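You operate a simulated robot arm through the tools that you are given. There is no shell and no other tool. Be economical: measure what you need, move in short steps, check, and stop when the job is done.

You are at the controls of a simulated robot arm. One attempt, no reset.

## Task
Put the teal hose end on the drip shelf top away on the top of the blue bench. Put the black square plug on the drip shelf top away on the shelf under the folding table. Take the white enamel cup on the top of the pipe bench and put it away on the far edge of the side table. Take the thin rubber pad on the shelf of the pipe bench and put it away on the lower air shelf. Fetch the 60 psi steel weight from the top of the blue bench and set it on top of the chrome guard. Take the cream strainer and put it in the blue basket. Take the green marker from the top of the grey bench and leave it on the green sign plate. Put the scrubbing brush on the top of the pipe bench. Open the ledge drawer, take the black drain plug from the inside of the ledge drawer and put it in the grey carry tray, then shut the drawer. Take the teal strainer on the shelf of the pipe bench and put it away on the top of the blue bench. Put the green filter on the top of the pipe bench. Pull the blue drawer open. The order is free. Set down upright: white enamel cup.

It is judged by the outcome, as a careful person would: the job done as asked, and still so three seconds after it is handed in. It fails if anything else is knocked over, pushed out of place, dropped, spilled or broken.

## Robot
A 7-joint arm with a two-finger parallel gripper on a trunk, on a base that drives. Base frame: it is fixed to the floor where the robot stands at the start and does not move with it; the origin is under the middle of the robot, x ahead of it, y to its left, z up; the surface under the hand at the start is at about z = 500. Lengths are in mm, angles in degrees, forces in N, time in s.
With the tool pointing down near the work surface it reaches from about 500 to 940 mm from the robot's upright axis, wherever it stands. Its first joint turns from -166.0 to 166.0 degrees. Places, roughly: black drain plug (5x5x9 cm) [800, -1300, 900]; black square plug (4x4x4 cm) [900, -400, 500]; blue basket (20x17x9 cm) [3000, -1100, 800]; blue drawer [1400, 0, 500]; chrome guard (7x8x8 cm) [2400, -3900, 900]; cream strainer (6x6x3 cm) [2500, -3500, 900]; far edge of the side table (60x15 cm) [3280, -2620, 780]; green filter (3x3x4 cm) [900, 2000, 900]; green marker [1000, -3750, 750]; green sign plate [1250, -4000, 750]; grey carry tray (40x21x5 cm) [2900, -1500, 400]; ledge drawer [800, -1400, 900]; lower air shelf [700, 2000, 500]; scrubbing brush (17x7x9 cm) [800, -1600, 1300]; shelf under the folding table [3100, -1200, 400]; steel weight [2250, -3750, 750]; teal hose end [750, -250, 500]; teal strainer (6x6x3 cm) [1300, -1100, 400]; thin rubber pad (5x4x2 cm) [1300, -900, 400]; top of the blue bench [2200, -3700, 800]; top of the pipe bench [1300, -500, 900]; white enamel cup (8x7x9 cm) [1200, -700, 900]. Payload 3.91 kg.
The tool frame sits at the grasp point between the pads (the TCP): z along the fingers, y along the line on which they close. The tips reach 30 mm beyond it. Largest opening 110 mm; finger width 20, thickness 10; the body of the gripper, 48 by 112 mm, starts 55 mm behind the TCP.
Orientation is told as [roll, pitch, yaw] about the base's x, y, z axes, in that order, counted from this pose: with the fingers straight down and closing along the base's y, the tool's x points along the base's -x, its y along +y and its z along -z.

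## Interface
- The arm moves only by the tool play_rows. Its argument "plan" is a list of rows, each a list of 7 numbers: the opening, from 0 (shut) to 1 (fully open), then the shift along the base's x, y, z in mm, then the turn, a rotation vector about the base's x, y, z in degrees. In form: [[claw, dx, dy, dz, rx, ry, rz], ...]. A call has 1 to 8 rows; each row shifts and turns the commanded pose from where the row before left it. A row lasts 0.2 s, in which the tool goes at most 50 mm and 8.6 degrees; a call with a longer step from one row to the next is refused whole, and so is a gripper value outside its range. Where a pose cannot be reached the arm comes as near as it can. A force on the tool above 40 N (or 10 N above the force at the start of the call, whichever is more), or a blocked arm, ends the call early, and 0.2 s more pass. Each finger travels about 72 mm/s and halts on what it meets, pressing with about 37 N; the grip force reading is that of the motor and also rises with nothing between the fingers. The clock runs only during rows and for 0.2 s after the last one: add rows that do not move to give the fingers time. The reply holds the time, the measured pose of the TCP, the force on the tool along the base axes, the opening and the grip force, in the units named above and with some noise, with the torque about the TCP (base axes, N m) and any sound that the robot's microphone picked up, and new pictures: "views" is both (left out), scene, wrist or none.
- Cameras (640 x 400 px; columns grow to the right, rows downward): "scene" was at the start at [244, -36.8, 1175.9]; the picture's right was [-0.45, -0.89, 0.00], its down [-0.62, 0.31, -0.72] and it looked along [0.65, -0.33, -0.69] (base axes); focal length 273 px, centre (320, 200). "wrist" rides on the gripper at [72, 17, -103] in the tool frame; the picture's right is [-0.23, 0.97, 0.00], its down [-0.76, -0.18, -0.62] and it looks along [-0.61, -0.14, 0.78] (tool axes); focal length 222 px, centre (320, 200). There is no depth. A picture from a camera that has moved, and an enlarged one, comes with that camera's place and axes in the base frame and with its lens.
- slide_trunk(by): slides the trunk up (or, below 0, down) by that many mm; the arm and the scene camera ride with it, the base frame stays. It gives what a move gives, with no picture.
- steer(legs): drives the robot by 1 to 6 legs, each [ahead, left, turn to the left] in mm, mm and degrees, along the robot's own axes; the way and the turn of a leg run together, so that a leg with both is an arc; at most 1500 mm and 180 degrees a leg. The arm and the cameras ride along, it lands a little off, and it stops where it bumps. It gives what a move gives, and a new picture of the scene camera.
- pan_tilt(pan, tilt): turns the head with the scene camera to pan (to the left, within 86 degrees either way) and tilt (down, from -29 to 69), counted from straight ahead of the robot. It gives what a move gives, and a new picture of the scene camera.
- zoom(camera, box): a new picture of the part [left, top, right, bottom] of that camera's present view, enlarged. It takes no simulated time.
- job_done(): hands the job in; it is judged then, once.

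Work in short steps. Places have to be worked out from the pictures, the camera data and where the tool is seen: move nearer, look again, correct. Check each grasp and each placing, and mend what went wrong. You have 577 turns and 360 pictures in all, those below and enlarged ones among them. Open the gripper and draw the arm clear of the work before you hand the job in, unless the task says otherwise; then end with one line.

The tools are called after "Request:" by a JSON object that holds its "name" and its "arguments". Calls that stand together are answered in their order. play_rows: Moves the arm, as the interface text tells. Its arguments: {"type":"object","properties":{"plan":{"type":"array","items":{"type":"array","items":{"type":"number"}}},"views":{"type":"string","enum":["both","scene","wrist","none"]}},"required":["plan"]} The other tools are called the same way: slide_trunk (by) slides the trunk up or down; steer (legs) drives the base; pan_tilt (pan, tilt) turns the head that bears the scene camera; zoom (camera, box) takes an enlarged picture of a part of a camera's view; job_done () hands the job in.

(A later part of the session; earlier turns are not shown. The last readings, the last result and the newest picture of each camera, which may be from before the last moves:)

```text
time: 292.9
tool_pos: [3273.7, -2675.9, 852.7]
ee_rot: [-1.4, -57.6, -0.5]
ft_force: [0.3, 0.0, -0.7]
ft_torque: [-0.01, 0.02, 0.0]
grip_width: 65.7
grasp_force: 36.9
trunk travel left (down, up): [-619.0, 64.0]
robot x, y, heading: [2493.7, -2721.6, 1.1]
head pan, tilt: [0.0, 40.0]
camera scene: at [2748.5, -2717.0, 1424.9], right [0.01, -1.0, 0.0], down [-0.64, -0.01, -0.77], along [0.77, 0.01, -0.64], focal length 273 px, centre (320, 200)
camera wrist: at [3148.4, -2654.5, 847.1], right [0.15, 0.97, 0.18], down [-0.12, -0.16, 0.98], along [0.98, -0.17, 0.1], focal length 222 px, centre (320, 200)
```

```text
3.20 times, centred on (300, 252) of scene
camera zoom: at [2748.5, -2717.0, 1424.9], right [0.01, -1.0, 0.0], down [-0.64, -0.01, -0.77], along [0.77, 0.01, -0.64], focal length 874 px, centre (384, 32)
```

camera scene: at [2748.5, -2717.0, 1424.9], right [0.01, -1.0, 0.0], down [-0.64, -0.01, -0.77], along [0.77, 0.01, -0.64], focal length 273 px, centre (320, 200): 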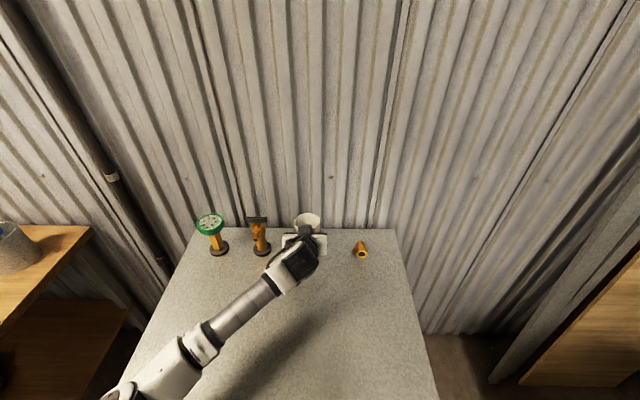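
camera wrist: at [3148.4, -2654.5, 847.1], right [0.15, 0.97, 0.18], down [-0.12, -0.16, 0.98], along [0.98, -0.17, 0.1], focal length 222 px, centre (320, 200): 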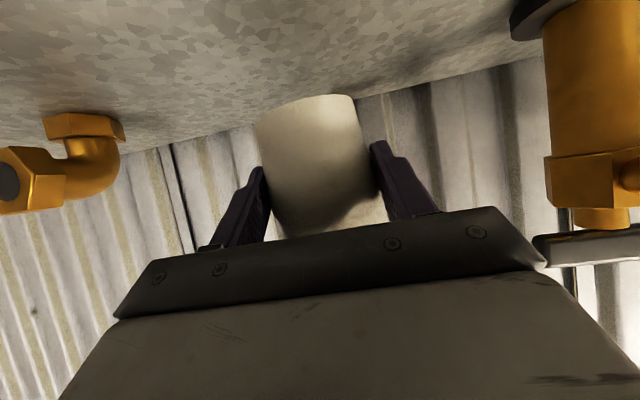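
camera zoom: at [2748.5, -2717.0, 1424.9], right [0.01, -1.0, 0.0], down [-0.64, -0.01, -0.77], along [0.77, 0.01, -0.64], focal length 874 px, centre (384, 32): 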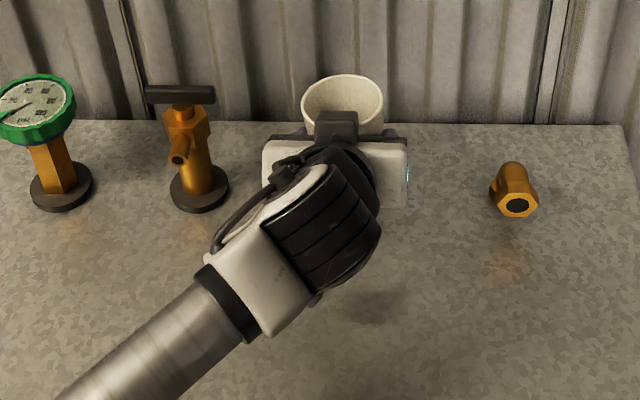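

Cup looks upright. Lowering in small trunk steps, checking force.

Request:
{"name": "slide_trunk", "arguments": {"by": -14}}

Request:
{"name": "slide_trunk", "arguments": {"by": -6}}

```text
time: 293.6
tool_pos: [3273.4, -2674.9, 838.6]
ee_rot: [-1.3, -57.6, -0.6]
ft_force: [0.2, 0.9, 0.2]
ft_torque: [-0.01, 0.03, 0.0]
grip_width: 65.8
grasp_force: 37.0
trunk travel left (down, up): [-605.0, 78.0]
robot x, y, heading: [2490.9, -2719.4, 0.9]
head pan, tilt: [0.0, 40.0]
```

```text
time: 294.1
tool_pos: [3274.1, -2675.0, 832.5]
ee_rot: [-1.4, -57.6, -0.5]
ft_force: [-0.4, -1.2, -0.9]
ft_torque: [0.0, 0.04, -0.03]
grip_width: 65.7
grasp_force: 36.7
trunk travel left (down, up): [-599.0, 84.0]
robot x, y, heading: [2491.3, -2720.8, 0.6]
head pan, tilt: [0.0, 40.0]
```

Request:
{"name": "slide_trunk", "arguments": {"by": -5}}

Request:
{"name": "slide_trunk", "arguments": {"by": -4}}

Request:
{"name": "play_rows", "arguments": {"plan": [[0, 0, 0, 0, 0, 0, 0]], "views": "wrist"}}

```text
time: 294.6
tool_pos: [3273.8, -2675.4, 827.2]
ee_rot: [-1.2, -57.6, -0.4]
ft_force: [-0.9, 0.4, -0.5]
ft_torque: [0.02, 0.05, -0.01]
grip_width: 65.4
grasp_force: 37.3
trunk travel left (down, up): [-594.0, 89.0]
robot x, y, heading: [2489.0, -2724.9, 1.0]
head pan, tilt: [0.0, 40.0]
```

```text
time: 295.2
tool_pos: [3273.6, -2674.9, 825.8]
ee_rot: [-1.3, -58.0, -0.5]
ft_force: [0.5, -1.2, 10.1]
ft_torque: [0.2, -0.33, -0.01]
grip_width: 65.9
grasp_force: 36.8
trunk travel left (down, up): [-590.0, 93.0]
robot x, y, heading: [2493.3, -2723.3, 1.1]
head pan, tilt: [0.0, 40.0]
```

```text
time: 295.6
tool_pos: [3274.1, -2675.8, 825.5]
ee_rot: [-1.3, -57.8, -0.7]
ft_force: [-0.1, -3.3, 13.1]
ft_torque: [0.13, -0.4, -0.06]
grip_width: 65.6
grasp_force: 37.3
trunk travel left (down, up): [-590.0, 93.0]
robot x, y, heading: [2490.8, -2724.0, 0.9]
head pan, tilt: [0.0, 40.0]
camera wrist: at [3148.0, -2655.1, 819.4], right [0.15, 0.97, 0.18], down [-0.13, -0.16, 0.98], along [0.98, -0.17, 0.1], focal length 222 px, centre (320, 200)
```

wrist: 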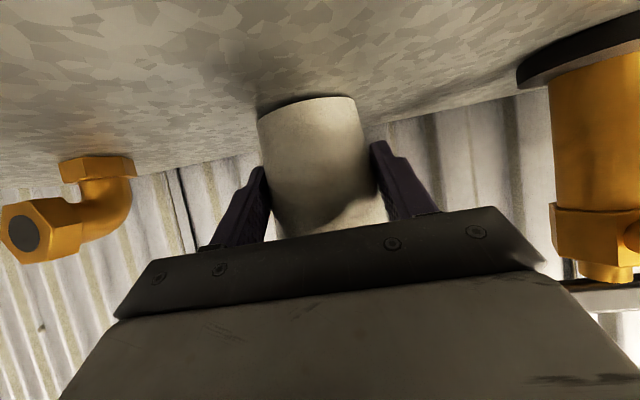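

Contact. Seat 2 mm more, then open and retreat along the tool axis.

Request:
{"name": "slide_trunk", "arguments": {"by": -2}}

Request:
{"name": "play_rows", "arguments": {"plan": [[0.7, 0, 0, 0, 0, 0, 0], [0.8, 0, 0, 0, 0, 0, 0], [0.95, 0, 0, 0, 0, 0, 0], [0.95, 0, 0, 0, 0, 0, 0]], "views": "wrist"}}

```text
time: 296.1
tool_pos: [3273.5, -2675.1, 823.5]
ee_rot: [-1.2, -57.9, -0.6]
ft_force: [-2.4, -5.5, 17.6]
ft_torque: [0.0, -0.58, -0.2]
grip_width: 65.4
grasp_force: 37.2
trunk travel left (down, up): [-588.0, 95.0]
robot x, y, heading: [2495.7, -2722.4, 0.8]
head pan, tilt: [0.0, 40.0]
```

```text
time: 297.1
tool_pos: [3273.7, -2674.7, 820.2]
ee_rot: [-1.4, -57.6, -0.6]
ft_force: [0.2, -0.1, -0.2]
ft_torque: [0.02, 0.01, 0.01]
grip_width: 104.3
grasp_force: 0.1
trunk travel left (down, up): [-588.0, 95.0]
robot x, y, heading: [2494.3, -2721.9, 0.8]
head pan, tilt: [0.0, 40.0]
camera wrist: at [3148.4, -2654.4, 816.0], right [0.15, 0.97, 0.18], down [-0.12, -0.16, 0.98], along [0.98, -0.17, 0.1], focal length 222 px, centre (320, 200)
```

wrist: 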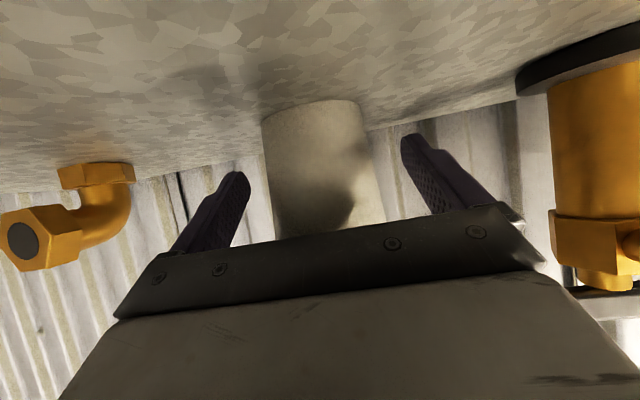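

Released and standing. Backing the robot away, then raising.

Request:
{"name": "steer", "arguments": {"legs": [[-130, 0, 0]]}}

Request:
{"name": "slide_trunk", "arguments": {"by": 90}}

Request:
{"name": "zoom", "arguments": {"camera": "scene", "box": [180, 160, 440, 322]}}

```text
time: 298.4
tool_pos: [3145.8, -2679.2, 822.7]
ee_rot: [-1.2, -57.7, -0.7]
ft_force: [1.1, 0.5, 0.3]
ft_torque: [-0.01, -0.01, 0.04]
grip_width: 104.6
grasp_force: 0.1
trunk travel left (down, up): [-588.0, 95.0]
robot x, y, heading: [2363.1, -2723.7, 0.7]
head pan, tilt: [0.0, 40.0]
camera scene: at [2619.3, -2719.5, 1394.1], right [0.01, -1.0, 0.0], down [-0.64, -0.01, -0.77], along [0.77, 0.01, -0.64], focal length 273 px, centre (320, 200)
```

scene: 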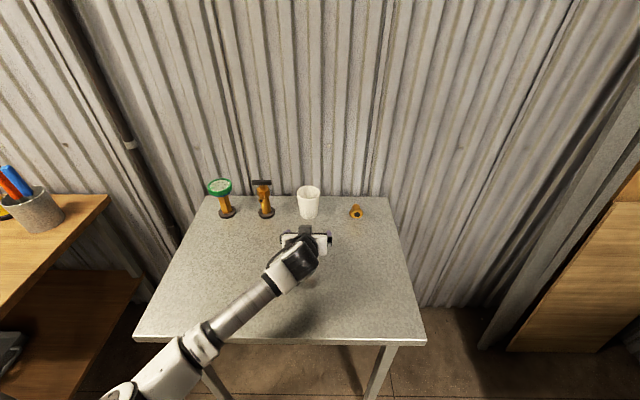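

```text
time: 299.6
tool_pos: [3147.1, -2678.5, 911.4]
ee_rot: [-1.3, -57.6, -0.7]
ft_force: [-0.1, 1.0, 0.7]
ft_torque: [-0.01, 0.01, -0.02]
grip_width: 104.5
grasp_force: 0.0
trunk travel left (down, up): [-678.0, 5.0]
robot x, y, heading: [2364.5, -2725.2, 0.8]
head pan, tilt: [0.0, 40.0]
```

```text
2.46 times, centred on (310, 241) of scene
camera zoom: at [2620.3, -2719.4, 1483.8], right [0.01, -1.0, 0.0], down [-0.64, -0.01, -0.77], along [0.77, 0.01, -0.64], focal length 672 px, centre (345, 99)
```

zoom: 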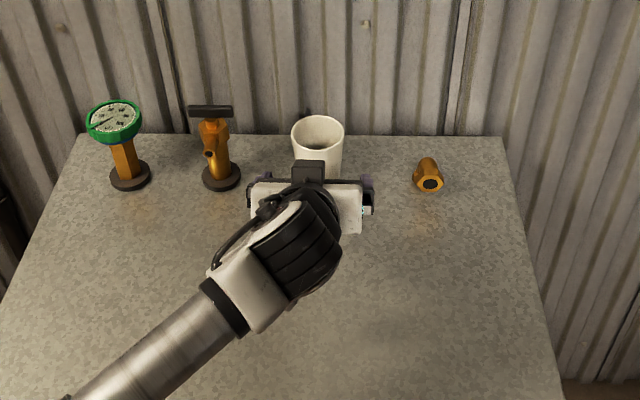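

Cup stands upright on the far edge. Next, bring the tool back to vertical and retract, then go to the grey bench for the marker.

Request:
{"name": "play_rows", "arguments": {"plan": [[1, -20, 0, 25, 0, 8.2, 0], [1, -20, 0, 25, 0, 8.2, 0], [1, -20, 0, 25, 0, 8.2, 0], [1, -20, 0, 20, 0, 8.2, 0], [1, -20, 0, 20, 0, 8.2, 0], [1, -20, 0, 20, 0, 8.2, 0], [1, -20, 0, 10, 0, 8.4, 0], [1, -20, 0, 0, 0, 0, 0]], "views": "none"}}

Request:
{"name": "steer", "arguments": {"legs": [[-100, 0, 0], [0, 0, -90], [0, -800, 0]]}}

Request:
{"name": "pan_tilt", "arguments": {"pan": -20, "tilt": 38}}

```text
time: 301.4
tool_pos: [2984.6, -2678.0, 1057.8]
ee_rot: [-1.9, 0.0, -0.3]
ft_force: [0.2, 0.3, 0.3]
ft_torque: [-0.02, 0.02, 0.01]
grip_width: 109.9
grasp_force: 0.0
trunk travel left (down, up): [-678.0, 5.0]
robot x, y, heading: [2363.2, -2725.5, 0.7]
head pan, tilt: [0.0, 40.0]
```

```text
time: 312.8
tool_pos: [1507.4, -3354.1, 1058.6]
ee_rot: [-1.7, 0.1, -90.2]
ft_force: [1.0, 0.9, -0.3]
ft_torque: [0.01, 0.0, -0.03]
grip_width: 110.0
grasp_force: 0.0
trunk travel left (down, up): [-678.0, 5.0]
robot x, y, heading: [1459.5, -2732.8, -89.0]
head pan, tilt: [0.0, 40.0]
camera scene: at [1464.4, -2987.6, 1483.8], right [-1.0, -0.01, 0.0], down [-0.01, 0.64, -0.77], along [0.01, -0.77, -0.64], focal length 273 px, centre (320, 200)
```

scene: 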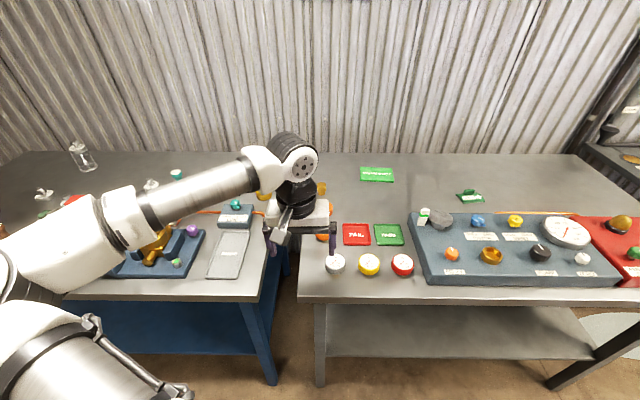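

```text
time: 313.6
tool_pos: [1507.0, -3353.7, 1057.4]
ee_rot: [-1.7, 0.1, -90.3]
ft_force: [0.1, 0.5, -0.7]
ft_torque: [-0.02, -0.02, -0.01]
grip_width: 110.0
grasp_force: 0.0
trunk travel left (down, up): [-678.0, 5.0]
robot x, y, heading: [1458.6, -2733.2, -89.0]
head pan, tilt: [-20.0, 38.0]
camera scene: at [1435.0, -2984.2, 1486.8], right [-0.94, 0.33, 0.0], down [0.2, 0.58, -0.79], along [-0.26, -0.74, -0.62], focal length 273 px, centre (320, 200)
```

scene: 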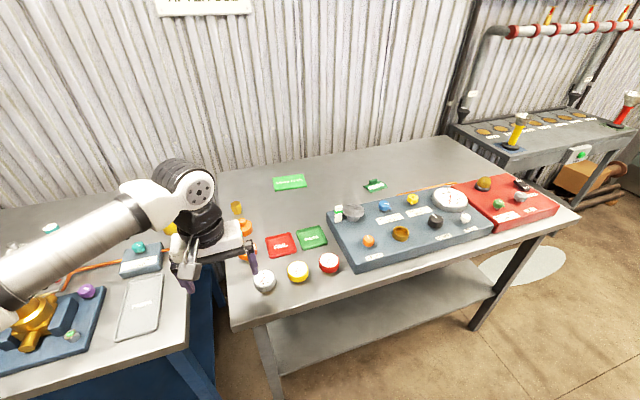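

Request:
{"name": "zoom", "arguments": {"camera": "scene", "box": [255, 160, 405, 254]}}

Request:
{"name": "zoom", "arguments": {"camera": "scene", "box": [360, 165, 560, 290]}}

```text
4.26 times, centred on (330, 207) of scene
camera zoom: at [1435.0, -2984.2, 1486.8], right [-0.94, 0.33, 0.0], down [0.2, 0.58, -0.79], along [-0.26, -0.74, -0.62], focal length 1162 px, centre (277, 170)
```

zoom: 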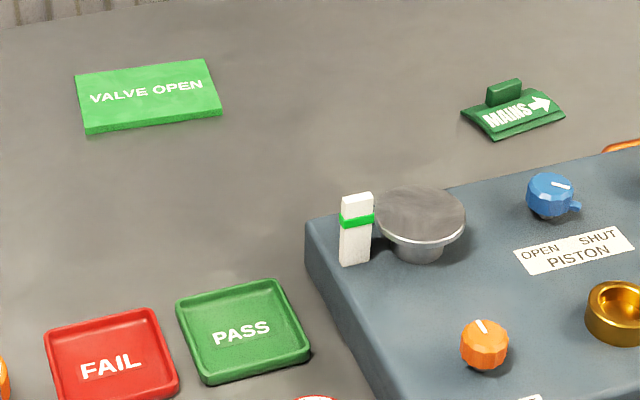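

```text
3.20 times, centred on (460, 228) of scene
camera zoom: at [1435.0, -2984.2, 1486.8], right [-0.94, 0.33, 0.0], down [0.2, 0.58, -0.79], along [-0.26, -0.74, -0.62], focal length 874 px, centre (-128, 112)
```

zoom: 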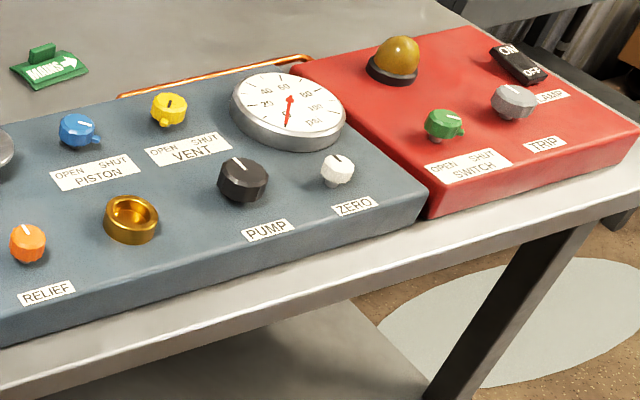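

The green marker is the "MAINS→" plate with a tab handle at about (923, -3767); the sign plate "VALVE OPEN" is at (1245, -3905). Bench z≈837. Moving in.

Request:
{"name": "steer", "arguments": {"legs": [[0, -370, 0], [250, 0, 0]]}}

Request:
{"name": "play_rows", "arguments": {"plan": [[1, -40, -16, -10, 0, 0, 0], [1, -40, -16, -10, 0, 0, 0], [1, -40, -16, -10, 0, 0, 0], [1, -40, -16, -10, 0, 0, 0], [1, -40, -16, -10, 0, 0, 0], [1, 0, 0, 0, 0, 0, 0]], "views": "both"}}

```text
time: 318.5
tool_pos: [1131.5, -3603.7, 1056.4]
ee_rot: [-1.8, -0.1, -90.5]
ft_force: [-0.1, 0.2, -0.7]
ft_torque: [0.03, 0.01, 0.01]
grip_width: 110.1
grasp_force: 0.1
trunk travel left (down, up): [-678.0, 5.0]
robot x, y, heading: [1088.2, -2981.5, -89.5]
head pan, tilt: [-20.0, 38.0]
camera scene: at [1061.1, -3233.7, 1486.6], right [-0.94, 0.33, 0.0], down [0.21, 0.58, -0.79], along [-0.26, -0.74, -0.62], focal length 273 px, centre (320, 200)
```

scene: 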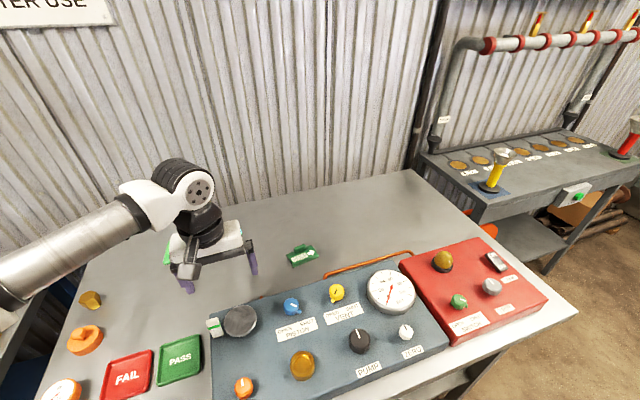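

```text
time: 319.9
tool_pos: [931.3, -3682.8, 1006.5]
ee_rot: [-1.8, -0.1, -90.5]
ft_force: [-0.1, 0.3, 0.1]
ft_torque: [0.01, -0.01, -0.03]
grip_width: 109.8
grasp_force: 0.1
trunk travel left (down, up): [-678.0, 5.0]
robot x, y, heading: [1088.1, -2984.2, -89.7]
head pan, tilt: [-20.0, 38.0]
camera scene: at [1061.6, -3232.4, 1486.9], right [-0.94, 0.33, 0.0], down [0.2, 0.58, -0.79], along [-0.26, -0.74, -0.62], focal length 273 px, centre (320, 200)
camera wrist: at [951.4, -3611.0, 1109.4], right [0.97, -0.24, -0.03], down [-0.16, -0.76, 0.63], along [-0.17, -0.61, -0.78], focal length 222 px, centre (320, 200)
```

scene: 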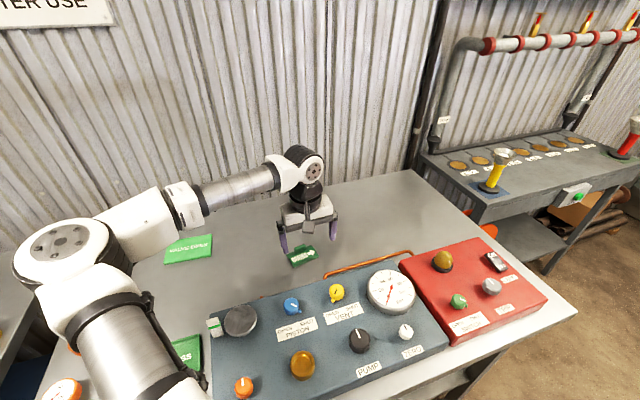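
wrist: 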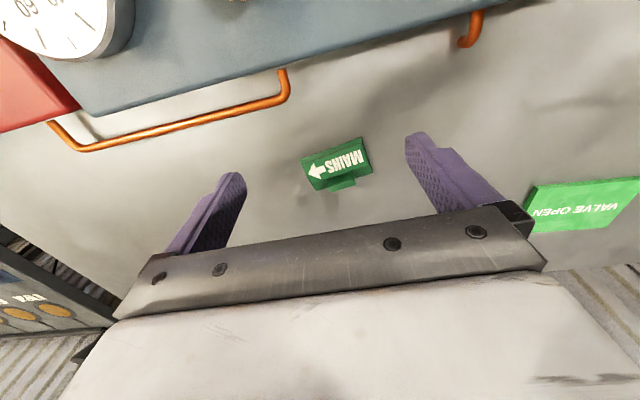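

Request:
{"name": "zoom", "arguments": {"camera": "wrist", "box": [280, 125, 400, 205]}}

Request:
{"name": "zoom", "arguments": {"camera": "scene", "box": [260, 220, 350, 280]}}

```text
5.00 times, centred on (340, 165) of wrist
camera zoom: at [951.4, -3611.0, 1109.4], right [0.97, -0.24, -0.03], down [-0.16, -0.76, 0.63], along [-0.17, -0.61, -0.78], focal length 1111 px, centre (220, 375)
```

zoom: 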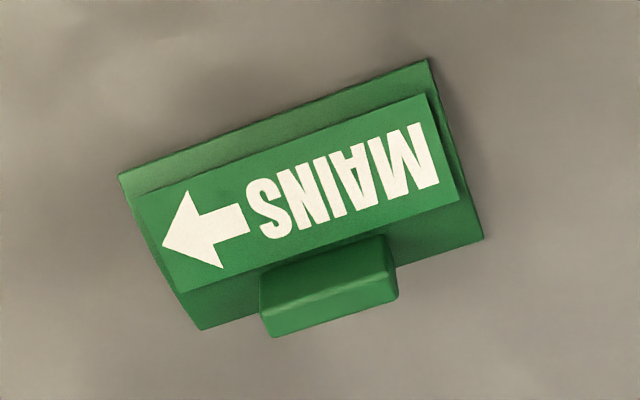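

```text
6.67 times, centred on (305, 250) of scene
camera zoom: at [1061.6, -3232.4, 1486.9], right [-0.94, 0.33, 0.0], down [0.2, 0.58, -0.79], along [-0.26, -0.74, -0.62], focal length 1821 px, centre (420, -133)
```

zoom: 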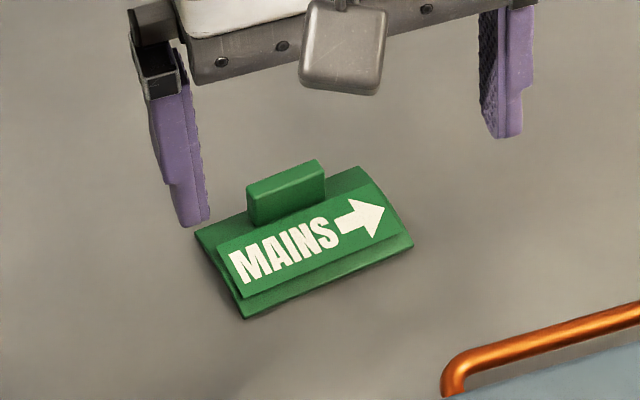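

The marker's tab is at (932, -3778.6), top z≈865, long axis ~10° from x. I'll align yaw by +10°, fix the small roll, and move above it.

Request:
{"name": "play_rows", "arguments": {"plan": [[0.6, 0, -32, -20, 0, -1.8, 3], [0.6, 0, -32, -25, 0, 0, 4], [0.6, 1, -32, -25, 0, 0, 3], [0.6, 0, 0, -20, 0, 0, 0], [0.6, 0, 0, 0, 0, 0, 0]], "views": "both"}}

Request:
{"name": "zoom", "arguments": {"camera": "scene", "box": [260, 200, 350, 280]}}

```text
time: 321.1
tool_pos: [932.1, -3778.7, 916.0]
ee_rot: [0.0, -0.1, -80.6]
ft_force: [-0.5, -0.3, -0.1]
ft_torque: [-0.01, 0.03, 0.03]
grip_width: 66.0
grasp_force: 0.1
trunk travel left (down, up): [-678.0, 5.0]
robot x, y, heading: [1089.1, -2980.6, -89.5]
head pan, tilt: [-20.0, 38.0]
camera scene: at [1061.0, -3232.8, 1486.8], right [-0.94, 0.33, 0.0], down [0.21, 0.58, -0.79], along [-0.26, -0.74, -0.62], focal length 273 px, centre (320, 200)
camera wrist: at [936.1, -3704.8, 1020.0], right [1.0, -0.06, 0.0], down [-0.05, -0.78, 0.62], along [-0.04, -0.62, -0.78], focal length 222 px, centre (320, 200)
```

scene: 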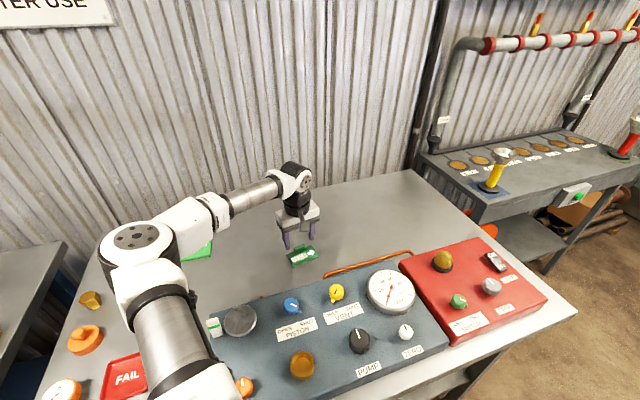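
wrist: 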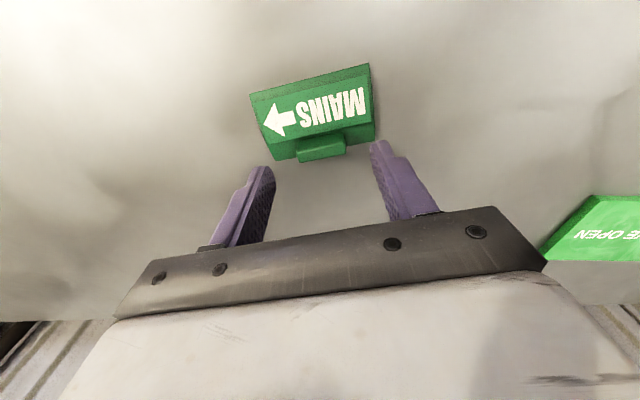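

```text
5.00 times, centred on (305, 240) of scene
camera zoom: at [1061.0, -3232.8, 1486.8], right [-0.94, 0.33, 0.0], down [0.21, 0.58, -0.79], along [-0.26, -0.74, -0.62], focal length 1366 px, centre (395, 0)
```

zoom: 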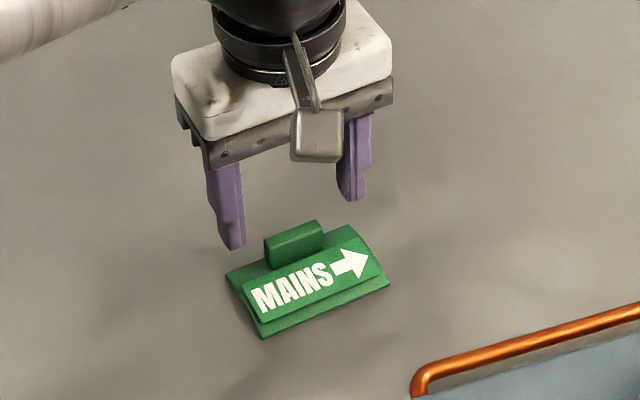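

Tab is between the fingers. Descending carefully and closing.

Request:
{"name": "play_rows", "arguments": {"plan": [[0.6, 0, 1, -20, 0, 0, 3], [0.6, 0, 0, -10, 0, 0, 0], [0.6, 0, 0, 0, 0, 0, 0], [0.3, 0, 0, 0, 0, 0, 0], [0, 0, 0, 0, 0, 0, 0], [0, 0, 0, 0, 0, 0, 0]], "views": "wrist"}}

```text
time: 322.5
tool_pos: [932.9, -3778.8, 886.6]
ee_rot: [-0.1, -0.1, -77.6]
ft_force: [-1.9, -1.0, 3.7]
ft_torque: [-0.06, 0.01, -0.04]
grip_width: 34.4
grasp_force: 36.6
trunk travel left (down, up): [-678.0, 5.0]
robot x, y, heading: [1086.2, -2979.9, -89.4]
head pan, tilt: [-20.0, 38.0]
camera wrist: at [932.5, -3703.8, 990.5], right [1.0, -0.01, 0.0], down [-0.01, -0.78, 0.62], along [-0.01, -0.62, -0.78], focal length 222 px, centre (320, 200)
```

wrist: 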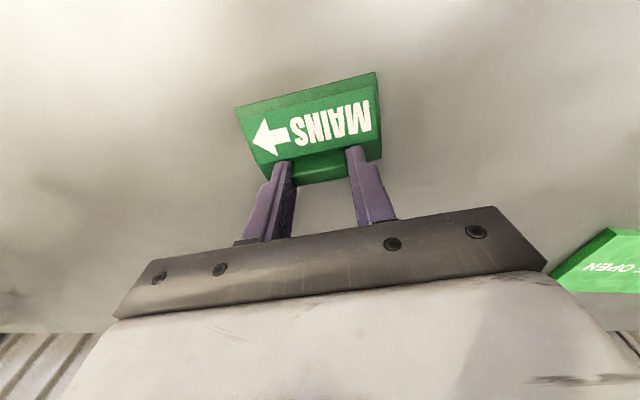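

Gripped (34 mm). Lift and strafe left toward the sign plate.

Request:
{"name": "play_rows", "arguments": {"plan": [[0, 0, 0, 40, 0, 0, 0], [0, 0, 0, 40, 0, 0, 0]], "views": "none"}}

Request:
{"name": "steer", "arguments": {"legs": [[15, 150, 0]]}}

Request:
{"name": "play_rows", "arguments": {"plan": [[0, 40, -25, 0, 0, 0, 0], [0, 40, -25, 0, 0, 0, 0], [0, 40, -25, 0, 0, 0, 0], [0, 0, 0, 0, 0, 0, 0]], "views": "both"}}

```text
time: 323.1
tool_pos: [931.8, -3779.3, 966.6]
ee_rot: [0.0, -0.1, -77.4]
ft_force: [-0.2, -0.1, -1.0]
ft_torque: [-0.03, 0.01, 0.0]
grip_width: 34.6
grasp_force: 37.4
trunk travel left (down, up): [-678.0, 5.0]
robot x, y, heading: [1090.2, -2979.7, -89.4]
head pan, tilt: [-20.0, 38.0]
```

```text
time: 324.9
tool_pos: [1079.1, -3792.1, 967.6]
ee_rot: [0.0, -0.1, -77.5]
ft_force: [0.0, -0.4, -0.6]
ft_torque: [0.0, 0.03, -0.02]
grip_width: 34.3
grasp_force: 37.3
trunk travel left (down, up): [-678.0, 5.0]
robot x, y, heading: [1237.7, -2995.3, -89.4]
head pan, tilt: [-20.0, 38.0]
camera scene: at [1210.2, -3246.7, 1486.8], right [-0.94, 0.33, 0.0], down [0.2, 0.58, -0.79], along [-0.26, -0.74, -0.62], focal length 273 px, centre (320, 200)
```

scene: 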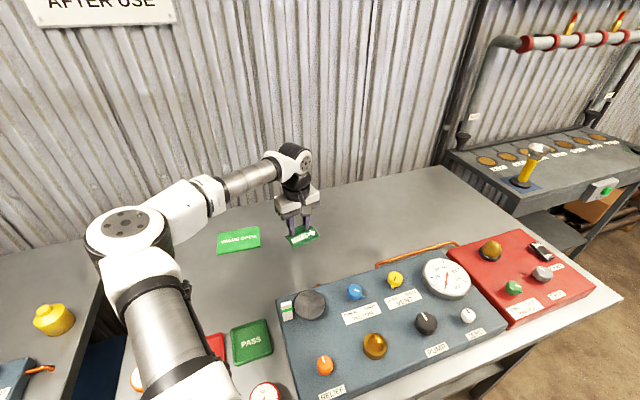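

```text
time: 325.9
tool_pos: [1201.0, -3867.4, 966.3]
ee_rot: [0.0, -0.1, -77.7]
ft_force: [-0.2, 0.7, -0.5]
ft_torque: [0.0, 0.03, 0.02]
grip_width: 34.8
grasp_force: 37.3
trunk travel left (down, up): [-678.0, 5.0]
robot x, y, heading: [1239.8, -3000.2, -89.6]
head pan, tilt: [-20.0, 38.0]
camera scene: at [1209.4, -3246.5, 1486.9], right [-0.94, 0.33, 0.0], down [0.21, 0.58, -0.79], along [-0.26, -0.74, -0.62], focal length 273 px, centre (320, 200)
camera wrist: at [1200.9, -3792.1, 1070.6], right [1.0, -0.01, 0.0], down [-0.01, -0.78, 0.62], along [-0.01, -0.62, -0.78], focal length 222 px, centre (320, 200)
```

scene: 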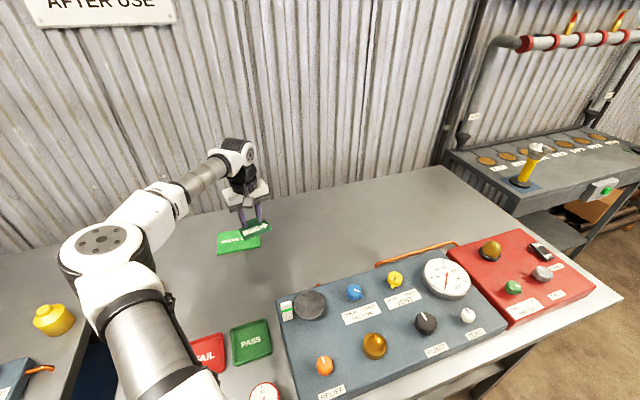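
wrist: 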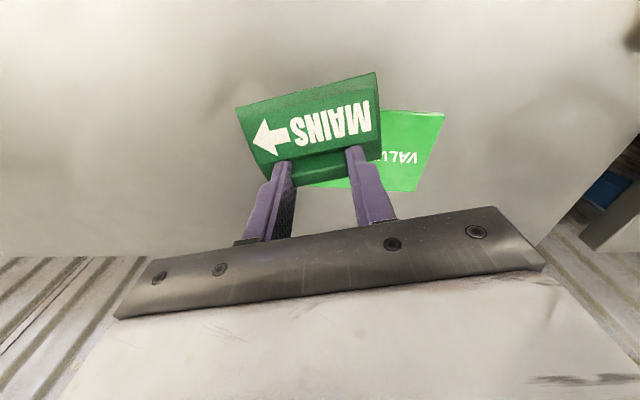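

Sign plate spans x 1190–1325, y -3860…-3958. Centering the marker over it and lowering.

Request:
{"name": "play_rows", "arguments": {"plan": [[0, 28, -28, 0, 0, 0, 0], [0, 28, -26, -10, 0, 0, 0], [0, 0, 0, -25, 0, 0, 0], [0, 0, 0, -20, 0, 0, 0], [0, 0, 0, 0, 0, 0, 0]], "views": "wrist"}}

Request:
{"name": "zoom", "arguments": {"camera": "scene", "box": [190, 190, 310, 270]}}

```text
time: 327.1
tool_pos: [1256.0, -3920.7, 910.4]
ee_rot: [0.1, -0.1, -77.4]
ft_force: [0.0, 0.2, 0.4]
ft_torque: [-0.02, -0.01, 0.0]
grip_width: 34.3
grasp_force: 37.5
trunk travel left (down, up): [-678.0, 5.0]
robot x, y, heading: [1237.4, -2997.4, -89.5]
head pan, tilt: [-20.0, 38.0]
camera wrist: at [1257.3, -3846.6, 1014.4], right [1.0, -0.01, 0.0], down [-0.01, -0.78, 0.62], along [-0.01, -0.62, -0.78], focal length 222 px, centre (320, 200)
```

wrist: 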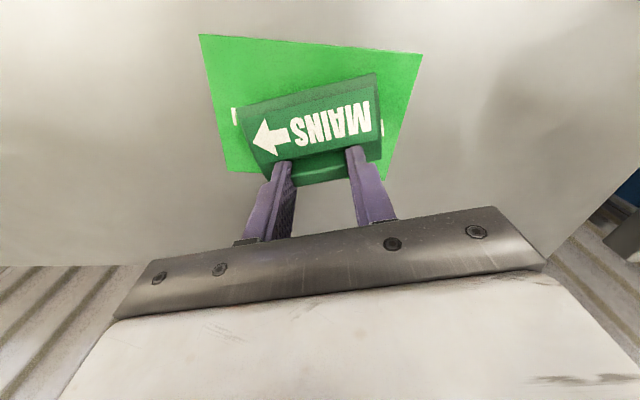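

```text
5.00 times, centred on (250, 230) of scene
camera zoom: at [1209.7, -3246.5, 1486.9], right [-0.94, 0.33, 0.0], down [0.21, 0.58, -0.79], along [-0.26, -0.74, -0.62], focal length 1366 px, centre (670, 50)
```

zoom: 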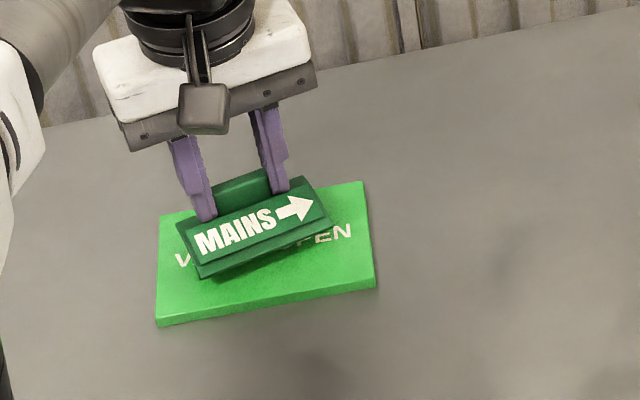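

Well centred. Lowering to contact and releasing.

Request:
{"name": "play_rows", "arguments": {"plan": [[0, 0, 3, -8, 0, 0, 0], [0, 0, 0, -5, 0, 0, 0], [0, 0, 0, -3, 0, 0, 0], [0, 0, 0, -3, 0, 0, 0], [0, 0, 0, 0, 0, 0, 0]], "views": "none"}}

```text
time: 328.3
tool_pos: [1255.6, -3919.0, 895.8]
ee_rot: [-0.1, -0.4, -77.5]
ft_force: [0.1, -2.7, 15.5]
ft_torque: [0.19, -0.04, -0.02]
grip_width: 34.9
grasp_force: 37.2
trunk travel left (down, up): [-678.0, 5.0]
robot x, y, heading: [1233.9, -2999.6, -89.5]
head pan, tilt: [-20.0, 38.0]
```

Request:
{"name": "play_rows", "arguments": {"plan": [[0, 0, 0, 3, 0, 0, 0], [0.5, 0, 0, 0, 0, 0, 0], [0.6, 0, 0, 0, 0, 0, 0], [0.6, 0, 0, 30, 0, 0, 0], [0.6, 0, 10, 45, 0, 0, 0], [0.6, 0, 40, 30, 0, 0, -3], [0.8, 0, 45, 0, 0, 0, -5], [1, 0, 45, 0, 0, 0, -5]], "views": "scene"}}

Request:
{"name": "zoom", "arguments": {"camera": "scene", "box": [190, 190, 310, 270]}}

```text
time: 330.1
tool_pos: [1255.9, -3777.1, 1003.5]
ee_rot: [-0.1, 0.0, -90.4]
ft_force: [0.1, 0.3, 0.4]
ft_torque: [-0.03, 0.0, -0.02]
grip_width: 109.9
grasp_force: 0.2
trunk travel left (down, up): [-678.0, 5.0]
robot x, y, heading: [1236.3, -2995.3, -89.5]
head pan, tilt: [-20.0, 38.0]
camera scene: at [1210.0, -3245.7, 1487.0], right [-0.94, 0.33, 0.0], down [0.2, 0.58, -0.79], along [-0.26, -0.74, -0.61], focal length 273 px, centre (320, 200)
```

scene: 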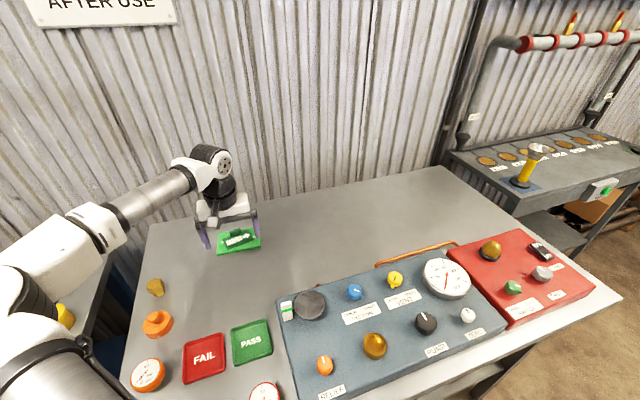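

```text
5.00 times, centred on (250, 230) of scene
camera zoom: at [1210.0, -3245.7, 1487.0], right [-0.94, 0.33, 0.0], down [0.2, 0.58, -0.79], along [-0.26, -0.74, -0.61], focal length 1366 px, centre (670, 50)
```

zoom: 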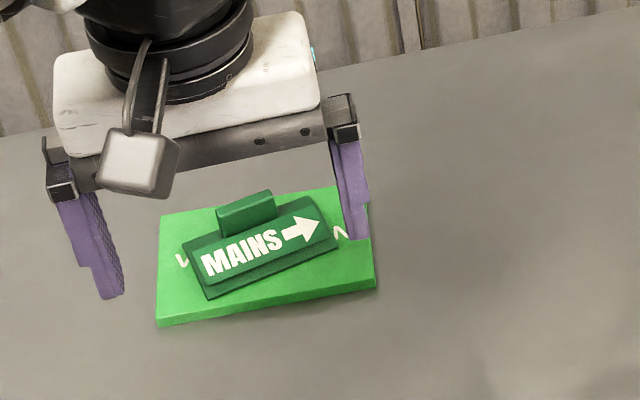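

Marker is on the sign. Next: the teal strainer on the pipe bench shelf. Retract the arm and drive via the aisle (backing north at x≈2190).

Request:
{"name": "play_rows", "arguments": {"plan": [[1, 0, 45, 15, 0, 0, 0], [1, 0, 45, 15, 0, 0, 0], [1, 0, 45, 15, 0, 0, 0], [1, 0, 45, 15, 0, 0, 0], [1, 0, 25, 15, 0, 0, 0]], "views": "none"}}

Request:
{"name": "steer", "arguments": {"legs": [[-310, 0, 0], [0, 980, 0], [-800, 0, 0], [-800, 0, 0]]}}

```text
time: 331.3
tool_pos: [1255.8, -3573.5, 1074.0]
ee_rot: [0.0, -0.1, -90.4]
ft_force: [-0.6, 0.1, 0.5]
ft_torque: [-0.02, 0.01, 0.02]
grip_width: 109.9
grasp_force: 0.1
trunk travel left (down, up): [-678.0, 5.0]
robot x, y, heading: [1234.7, -2995.4, -89.5]
head pan, tilt: [-20.0, 38.0]
```

```text
time: 348.7
tool_pos: [2209.4, -1634.4, 1074.9]
ee_rot: [0.0, -0.1, -91.2]
ft_force: [0.0, 0.1, 0.7]
ft_torque: [-0.03, -0.01, 0.0]
grip_width: 110.0
grasp_force: 0.0
trunk travel left (down, up): [-678.0, 5.0]
robot x, y, heading: [2197.7, -1053.0, -90.1]
head pan, tilt: [-20.0, 38.0]
camera scene: at [2166.7, -1307.1, 1486.9], right [-0.94, 0.34, 0.0], down [0.21, 0.58, -0.79], along [-0.27, -0.74, -0.62], focal length 273 px, centre (320, 200)
```

scene: 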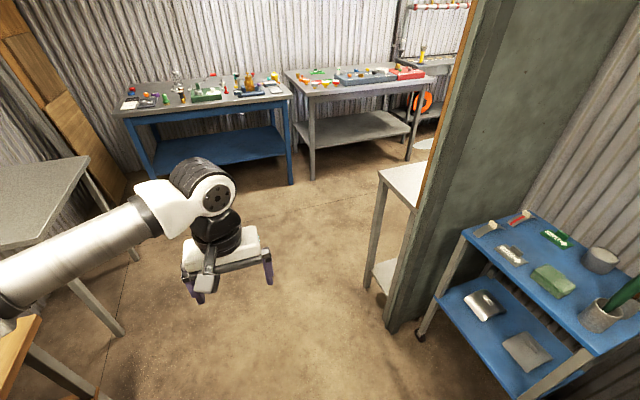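

Request:
{"name": "steer", "arguments": {"legs": [[0, 100, 0], [0, 0, -90]]}}

Request:
{"name": "slide_trunk", "arguments": {"by": -400}}

Request:
{"name": "pan_tilt", "arguments": {"pan": 0, "tilt": 25}}

```text
time: 354.1
tool_pos: [1716.9, -1054.5, 1075.0]
ee_rot: [0.0, 0.0, 177.3]
ft_force: [-1.2, -0.9, 0.1]
ft_torque: [0.02, -0.02, -0.02]
grip_width: 110.2
grasp_force: 0.0
trunk travel left (down, up): [-678.0, 5.0]
robot x, y, heading: [2298.0, -1054.4, 178.2]
head pan, tilt: [-20.0, 38.0]
camera scene: at [2044.7, -1019.7, 1486.8], right [0.37, 0.93, 0.0], down [0.57, -0.23, -0.79], along [-0.73, 0.29, -0.62], focal length 273 px, centre (320, 200)
```

scene: 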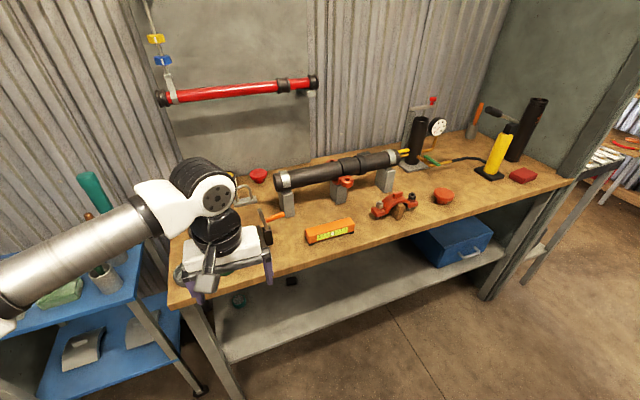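

```text
time: 358.0
tool_pos: [1714.8, -1054.1, 674.1]
ee_rot: [0.0, -0.1, 177.2]
ft_force: [0.6, 0.0, 0.8]
ft_torque: [0.0, 0.01, 0.0]
grip_width: 110.1
grasp_force: 0.1
trunk travel left (down, up): [-278.0, 405.0]
robot x, y, heading: [2296.9, -1059.3, 178.5]
head pan, tilt: [-20.0, 38.0]
```

```text
time: 358.8
tool_pos: [1715.3, -1053.8, 674.2]
ee_rot: [0.0, -0.1, 177.3]
ft_force: [0.0, -0.9, -0.1]
ft_torque: [0.0, 0.03, 0.03]
grip_width: 109.8
grasp_force: 0.1
trunk travel left (down, up): [-278.0, 405.0]
robot x, y, heading: [2292.6, -1056.7, 178.4]
head pan, tilt: [0.0, 25.0]
camera scene: at [2032.9, -1049.0, 1107.1], right [0.03, 1.0, 0.0], down [0.42, -0.01, -0.91], along [-0.91, 0.03, -0.42], focal length 273 px, centre (320, 200)
```

scene: 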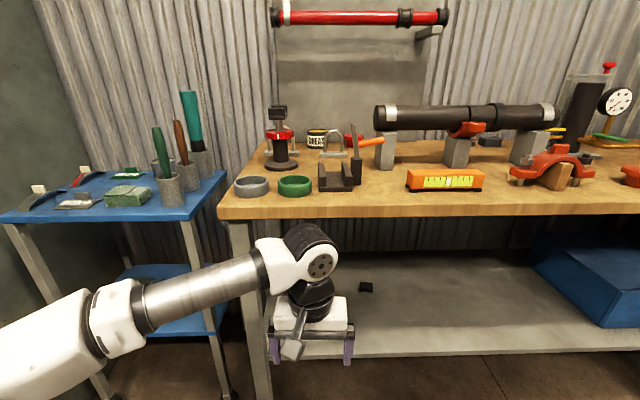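

Shelf is at z≈400 (front edge x≈1530), bench underside ≈880. Lower the trunk further and extend the arm under the bench toward the teal strainer at (1297, -1082).

Request:
{"name": "slide_trunk", "arguments": {"by": -150}}

Request:
{"name": "steer", "arguments": {"legs": [[150, 30, 0]]}}

Request:
{"name": "play_rows", "arguments": {"plan": [[1, 0, 0, 0, 0, 0, 0]], "views": "wrist"}}

```text
time: 360.6
tool_pos: [1716.4, -1055.0, 523.4]
ee_rot: [0.0, -0.1, 177.3]
ft_force: [-0.6, 0.3, -0.2]
ft_torque: [-0.03, -0.01, -0.05]
grip_width: 110.1
grasp_force: 0.1
trunk travel left (down, up): [-128.0, 555.0]
robot x, y, heading: [2294.5, -1057.0, 178.4]
head pan, tilt: [0.0, 25.0]
```

```text
time: 361.9
tool_pos: [1565.3, -1078.3, 523.6]
ee_rot: [0.0, -0.2, 177.1]
ft_force: [-0.3, 0.3, -0.2]
ft_torque: [0.0, -0.05, 0.01]
grip_width: 109.8
grasp_force: 0.1
trunk travel left (down, up): [-128.0, 555.0]
robot x, y, heading: [2143.4, -1080.8, 178.3]
head pan, tilt: [0.0, 25.0]
camera scene: at [1881.9, -1074.0, 957.2], right [0.03, 1.0, 0.0], down [0.42, -0.01, -0.91], along [-0.91, 0.03, -0.42], focal length 273 px, centre (320, 200)
```

scene: 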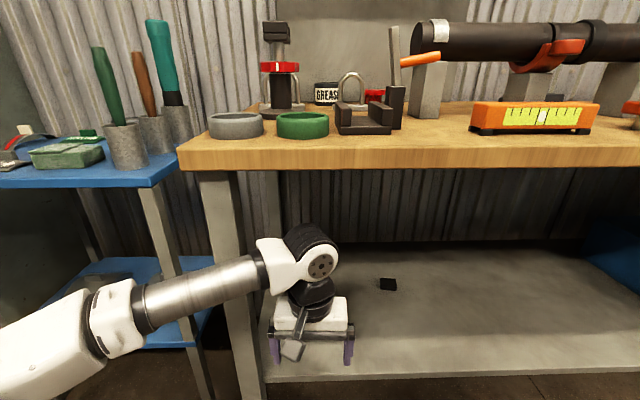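

```text
time: 362.4
tool_pos: [1565.6, -1078.0, 524.3]
ee_rot: [0.0, -0.1, 177.3]
ft_force: [0.5, -0.4, 0.5]
ft_torque: [-0.03, -0.02, 0.02]
grip_width: 110.1
grasp_force: 0.1
trunk travel left (down, up): [-128.0, 555.0]
robot x, y, heading: [2142.7, -1082.8, 178.5]
head pan, tilt: [0.0, 25.0]
camera wrist: at [1636.5, -1098.9, 628.0], right [-0.27, -0.96, 0.0], down [-0.75, 0.21, 0.62], along [-0.6, 0.17, -0.78], focal length 222 px, centre (320, 200)
```

wrist: 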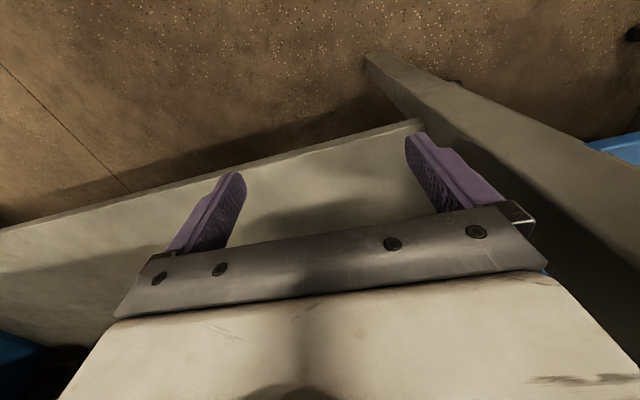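

The elbow sticks out left near the bench leg. I'll strafe right 190 mm so the forearm comes in at a safer angle, then extend in.

Request:
{"name": "steer", "arguments": {"legs": [[0, -200, 0]]}}

Request:
{"name": "play_rows", "arguments": {"plan": [[1, -40, -20, 0, 0, 0, 0], [1, -40, -20, 0, 0, 0, 0], [1, -40, -20, 0, 0, 0, 0], [1, -40, -20, 0, 0, 0, 0], [1, -40, -20, 0, 0, 0, 0]], "views": "both"}}

```text
time: 364.5
tool_pos: [1571.0, -878.2, 524.3]
ee_rot: [0.0, -0.1, 177.1]
ft_force: [0.7, 0.3, 0.1]
ft_torque: [-0.04, -0.01, 0.01]
grip_width: 110.0
grasp_force: 0.1
trunk travel left (down, up): [-128.0, 555.0]
robot x, y, heading: [2146.3, -882.7, 178.2]
head pan, tilt: [0.0, 25.0]
camera scene: at [1887.9, -874.1, 957.2], right [0.03, 1.0, 0.0], down [0.42, -0.01, -0.91], along [-0.91, 0.03, -0.42], focal length 273 px, centre (320, 200)
```

scene: 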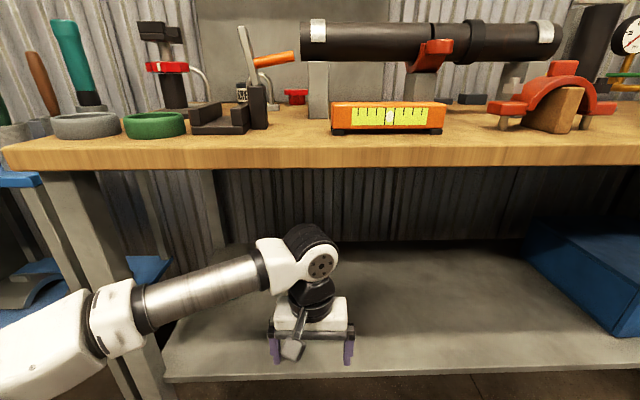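

```text
time: 365.7
tool_pos: [1367.0, -978.8, 525.6]
ee_rot: [0.0, 0.1, 177.1]
ft_force: [-0.1, 0.4, 0.0]
ft_torque: [-0.03, 0.01, -0.01]
grip_width: 110.1
grasp_force: 0.2
trunk travel left (down, up): [-128.0, 555.0]
robot x, y, heading: [2149.4, -883.8, 178.2]
head pan, tilt: [0.0, 25.0]
camera scene: at [1888.0, -874.1, 957.2], right [0.03, 1.0, 0.0], down [0.42, -0.01, -0.91], along [-0.91, 0.03, -0.42], focal length 273 px, centre (320, 200)
camera wrist: at [1438.9, -998.9, 628.6], right [-0.28, -0.96, 0.0], down [-0.75, 0.21, 0.62], along [-0.6, 0.17, -0.78], focal length 222 px, centre (320, 200)
```

scene: 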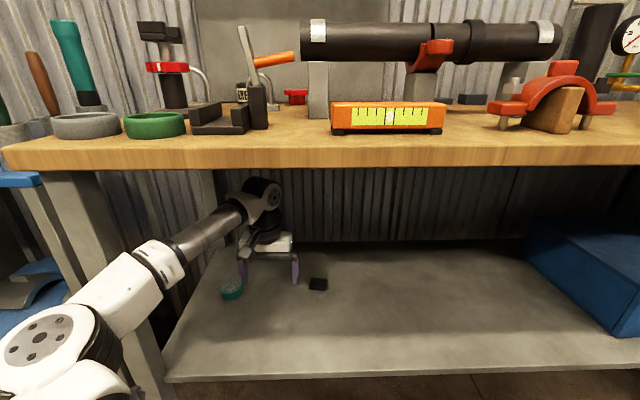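
wrist: 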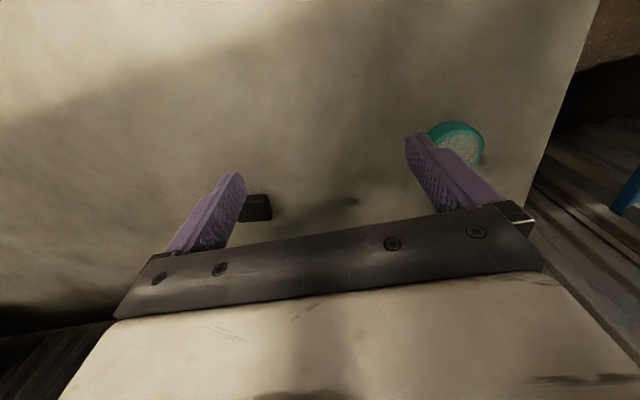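

Teal strainer ≈ (1308, -1100); pad ≈ (1280, -863). Moving above the strainer.

Request:
{"name": "play_rows", "arguments": {"plan": [[1, -15, -30, 0, 0, 0, 0], [1, -15, -30, 0, 0, 0, 0], [1, -15, -30, -10, 0, 0, 0], [1, -14, -31, -10, 0, 0, 0], [1, 0, 0, 0, 0, 0, 0]], "views": "both"}}

```text
time: 366.9
tool_pos: [1309.6, -1090.3, 510.6]
ee_rot: [0.4, -0.4, 176.5]
ft_force: [-0.4, -0.1, 0.6]
ft_torque: [0.01, 0.0, 0.0]
grip_width: 109.9
grasp_force: 0.1
trunk travel left (down, up): [-128.0, 555.0]
robot x, y, heading: [2150.7, -880.1, 177.9]
head pan, tilt: [0.0, 25.0]
camera scene: at [1890.9, -868.1, 958.3], right [0.03, 1.0, -0.01], down [0.42, -0.02, -0.91], along [-0.91, 0.03, -0.42], focal length 273 px, centre (320, 200)
camera wrist: at [1382.0, -1111.0, 613.2], right [-0.29, -0.96, 0.01], down [-0.74, 0.23, 0.63], along [-0.6, 0.17, -0.78], focal length 222 px, centre (320, 200)
```

scene: 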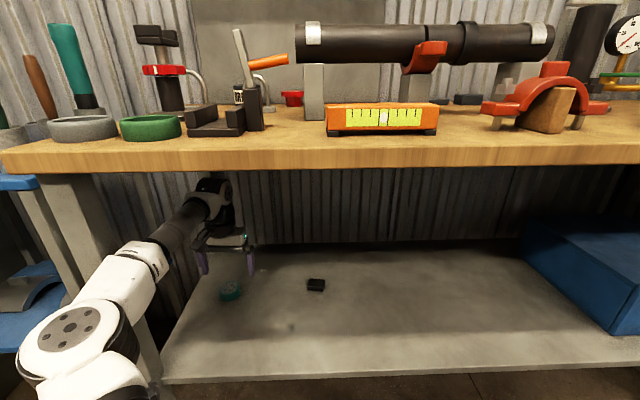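
wrist: 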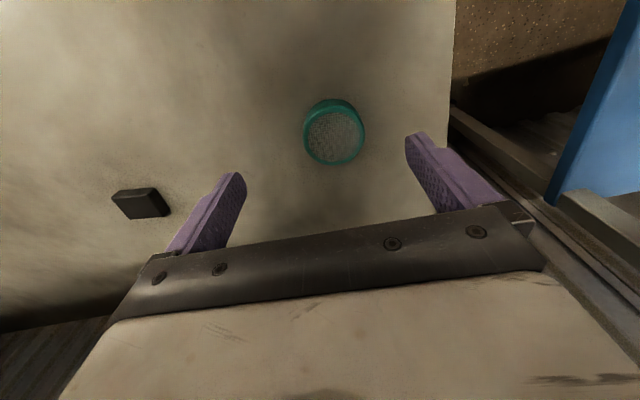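

The pose readings suggest the elbow is pressing on the bench leg. Backing off slightly and shifting the robot right.

Request:
{"name": "play_rows", "arguments": {"plan": [[1, 10, 35, 5, 0, 0, 0], [1, 10, 35, 5, 0, 0, 0], [1, 0, 0, 0, 0, 0, 0]], "views": "scene"}}

Request:
{"name": "zoom", "arguments": {"camera": "scene", "box": [0, 130, 320, 400]}}

```text
time: 367.7
tool_pos: [1333.3, -1032.5, 512.3]
ee_rot: [-0.1, 0.0, 177.3]
ft_force: [0.1, -0.1, -0.1]
ft_torque: [-0.02, -0.06, 0.02]
grip_width: 110.1
grasp_force: 0.1
trunk travel left (down, up): [-128.0, 555.0]
robot x, y, heading: [2149.7, -883.1, 178.4]
head pan, tilt: [0.0, 25.0]
camera scene: at [1887.9, -874.8, 957.1], right [0.03, 1.0, 0.0], down [0.42, -0.01, -0.91], along [-0.91, 0.03, -0.42], focal length 273 px, centre (320, 200)
```

scene: 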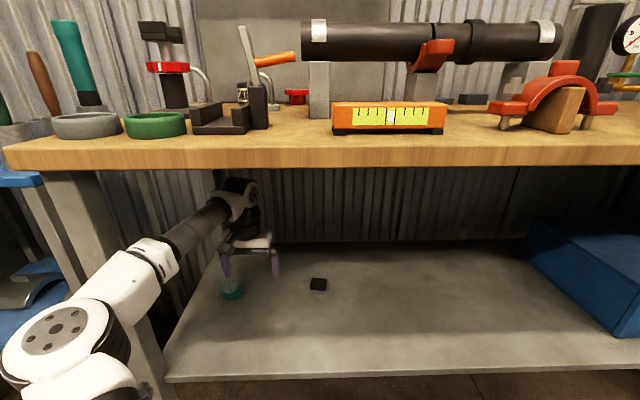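

```text
1.48 times, centred on (160, 265) of scene
camera zoom: at [1887.9, -874.8, 957.1], right [0.03, 1.0, 0.0], down [0.42, -0.01, -0.91], along [-0.91, 0.03, -0.42], focal length 405 px, centre (557, 104)
```

zoom: 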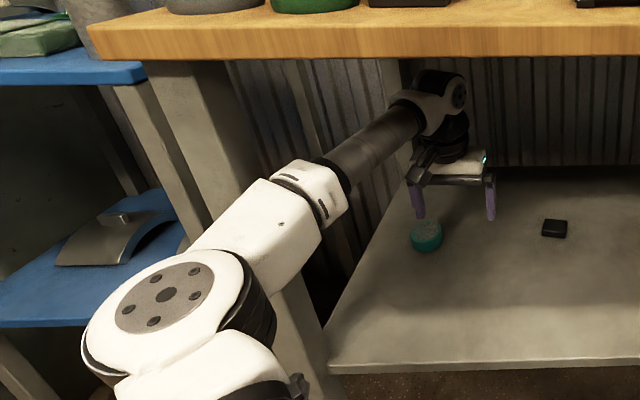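

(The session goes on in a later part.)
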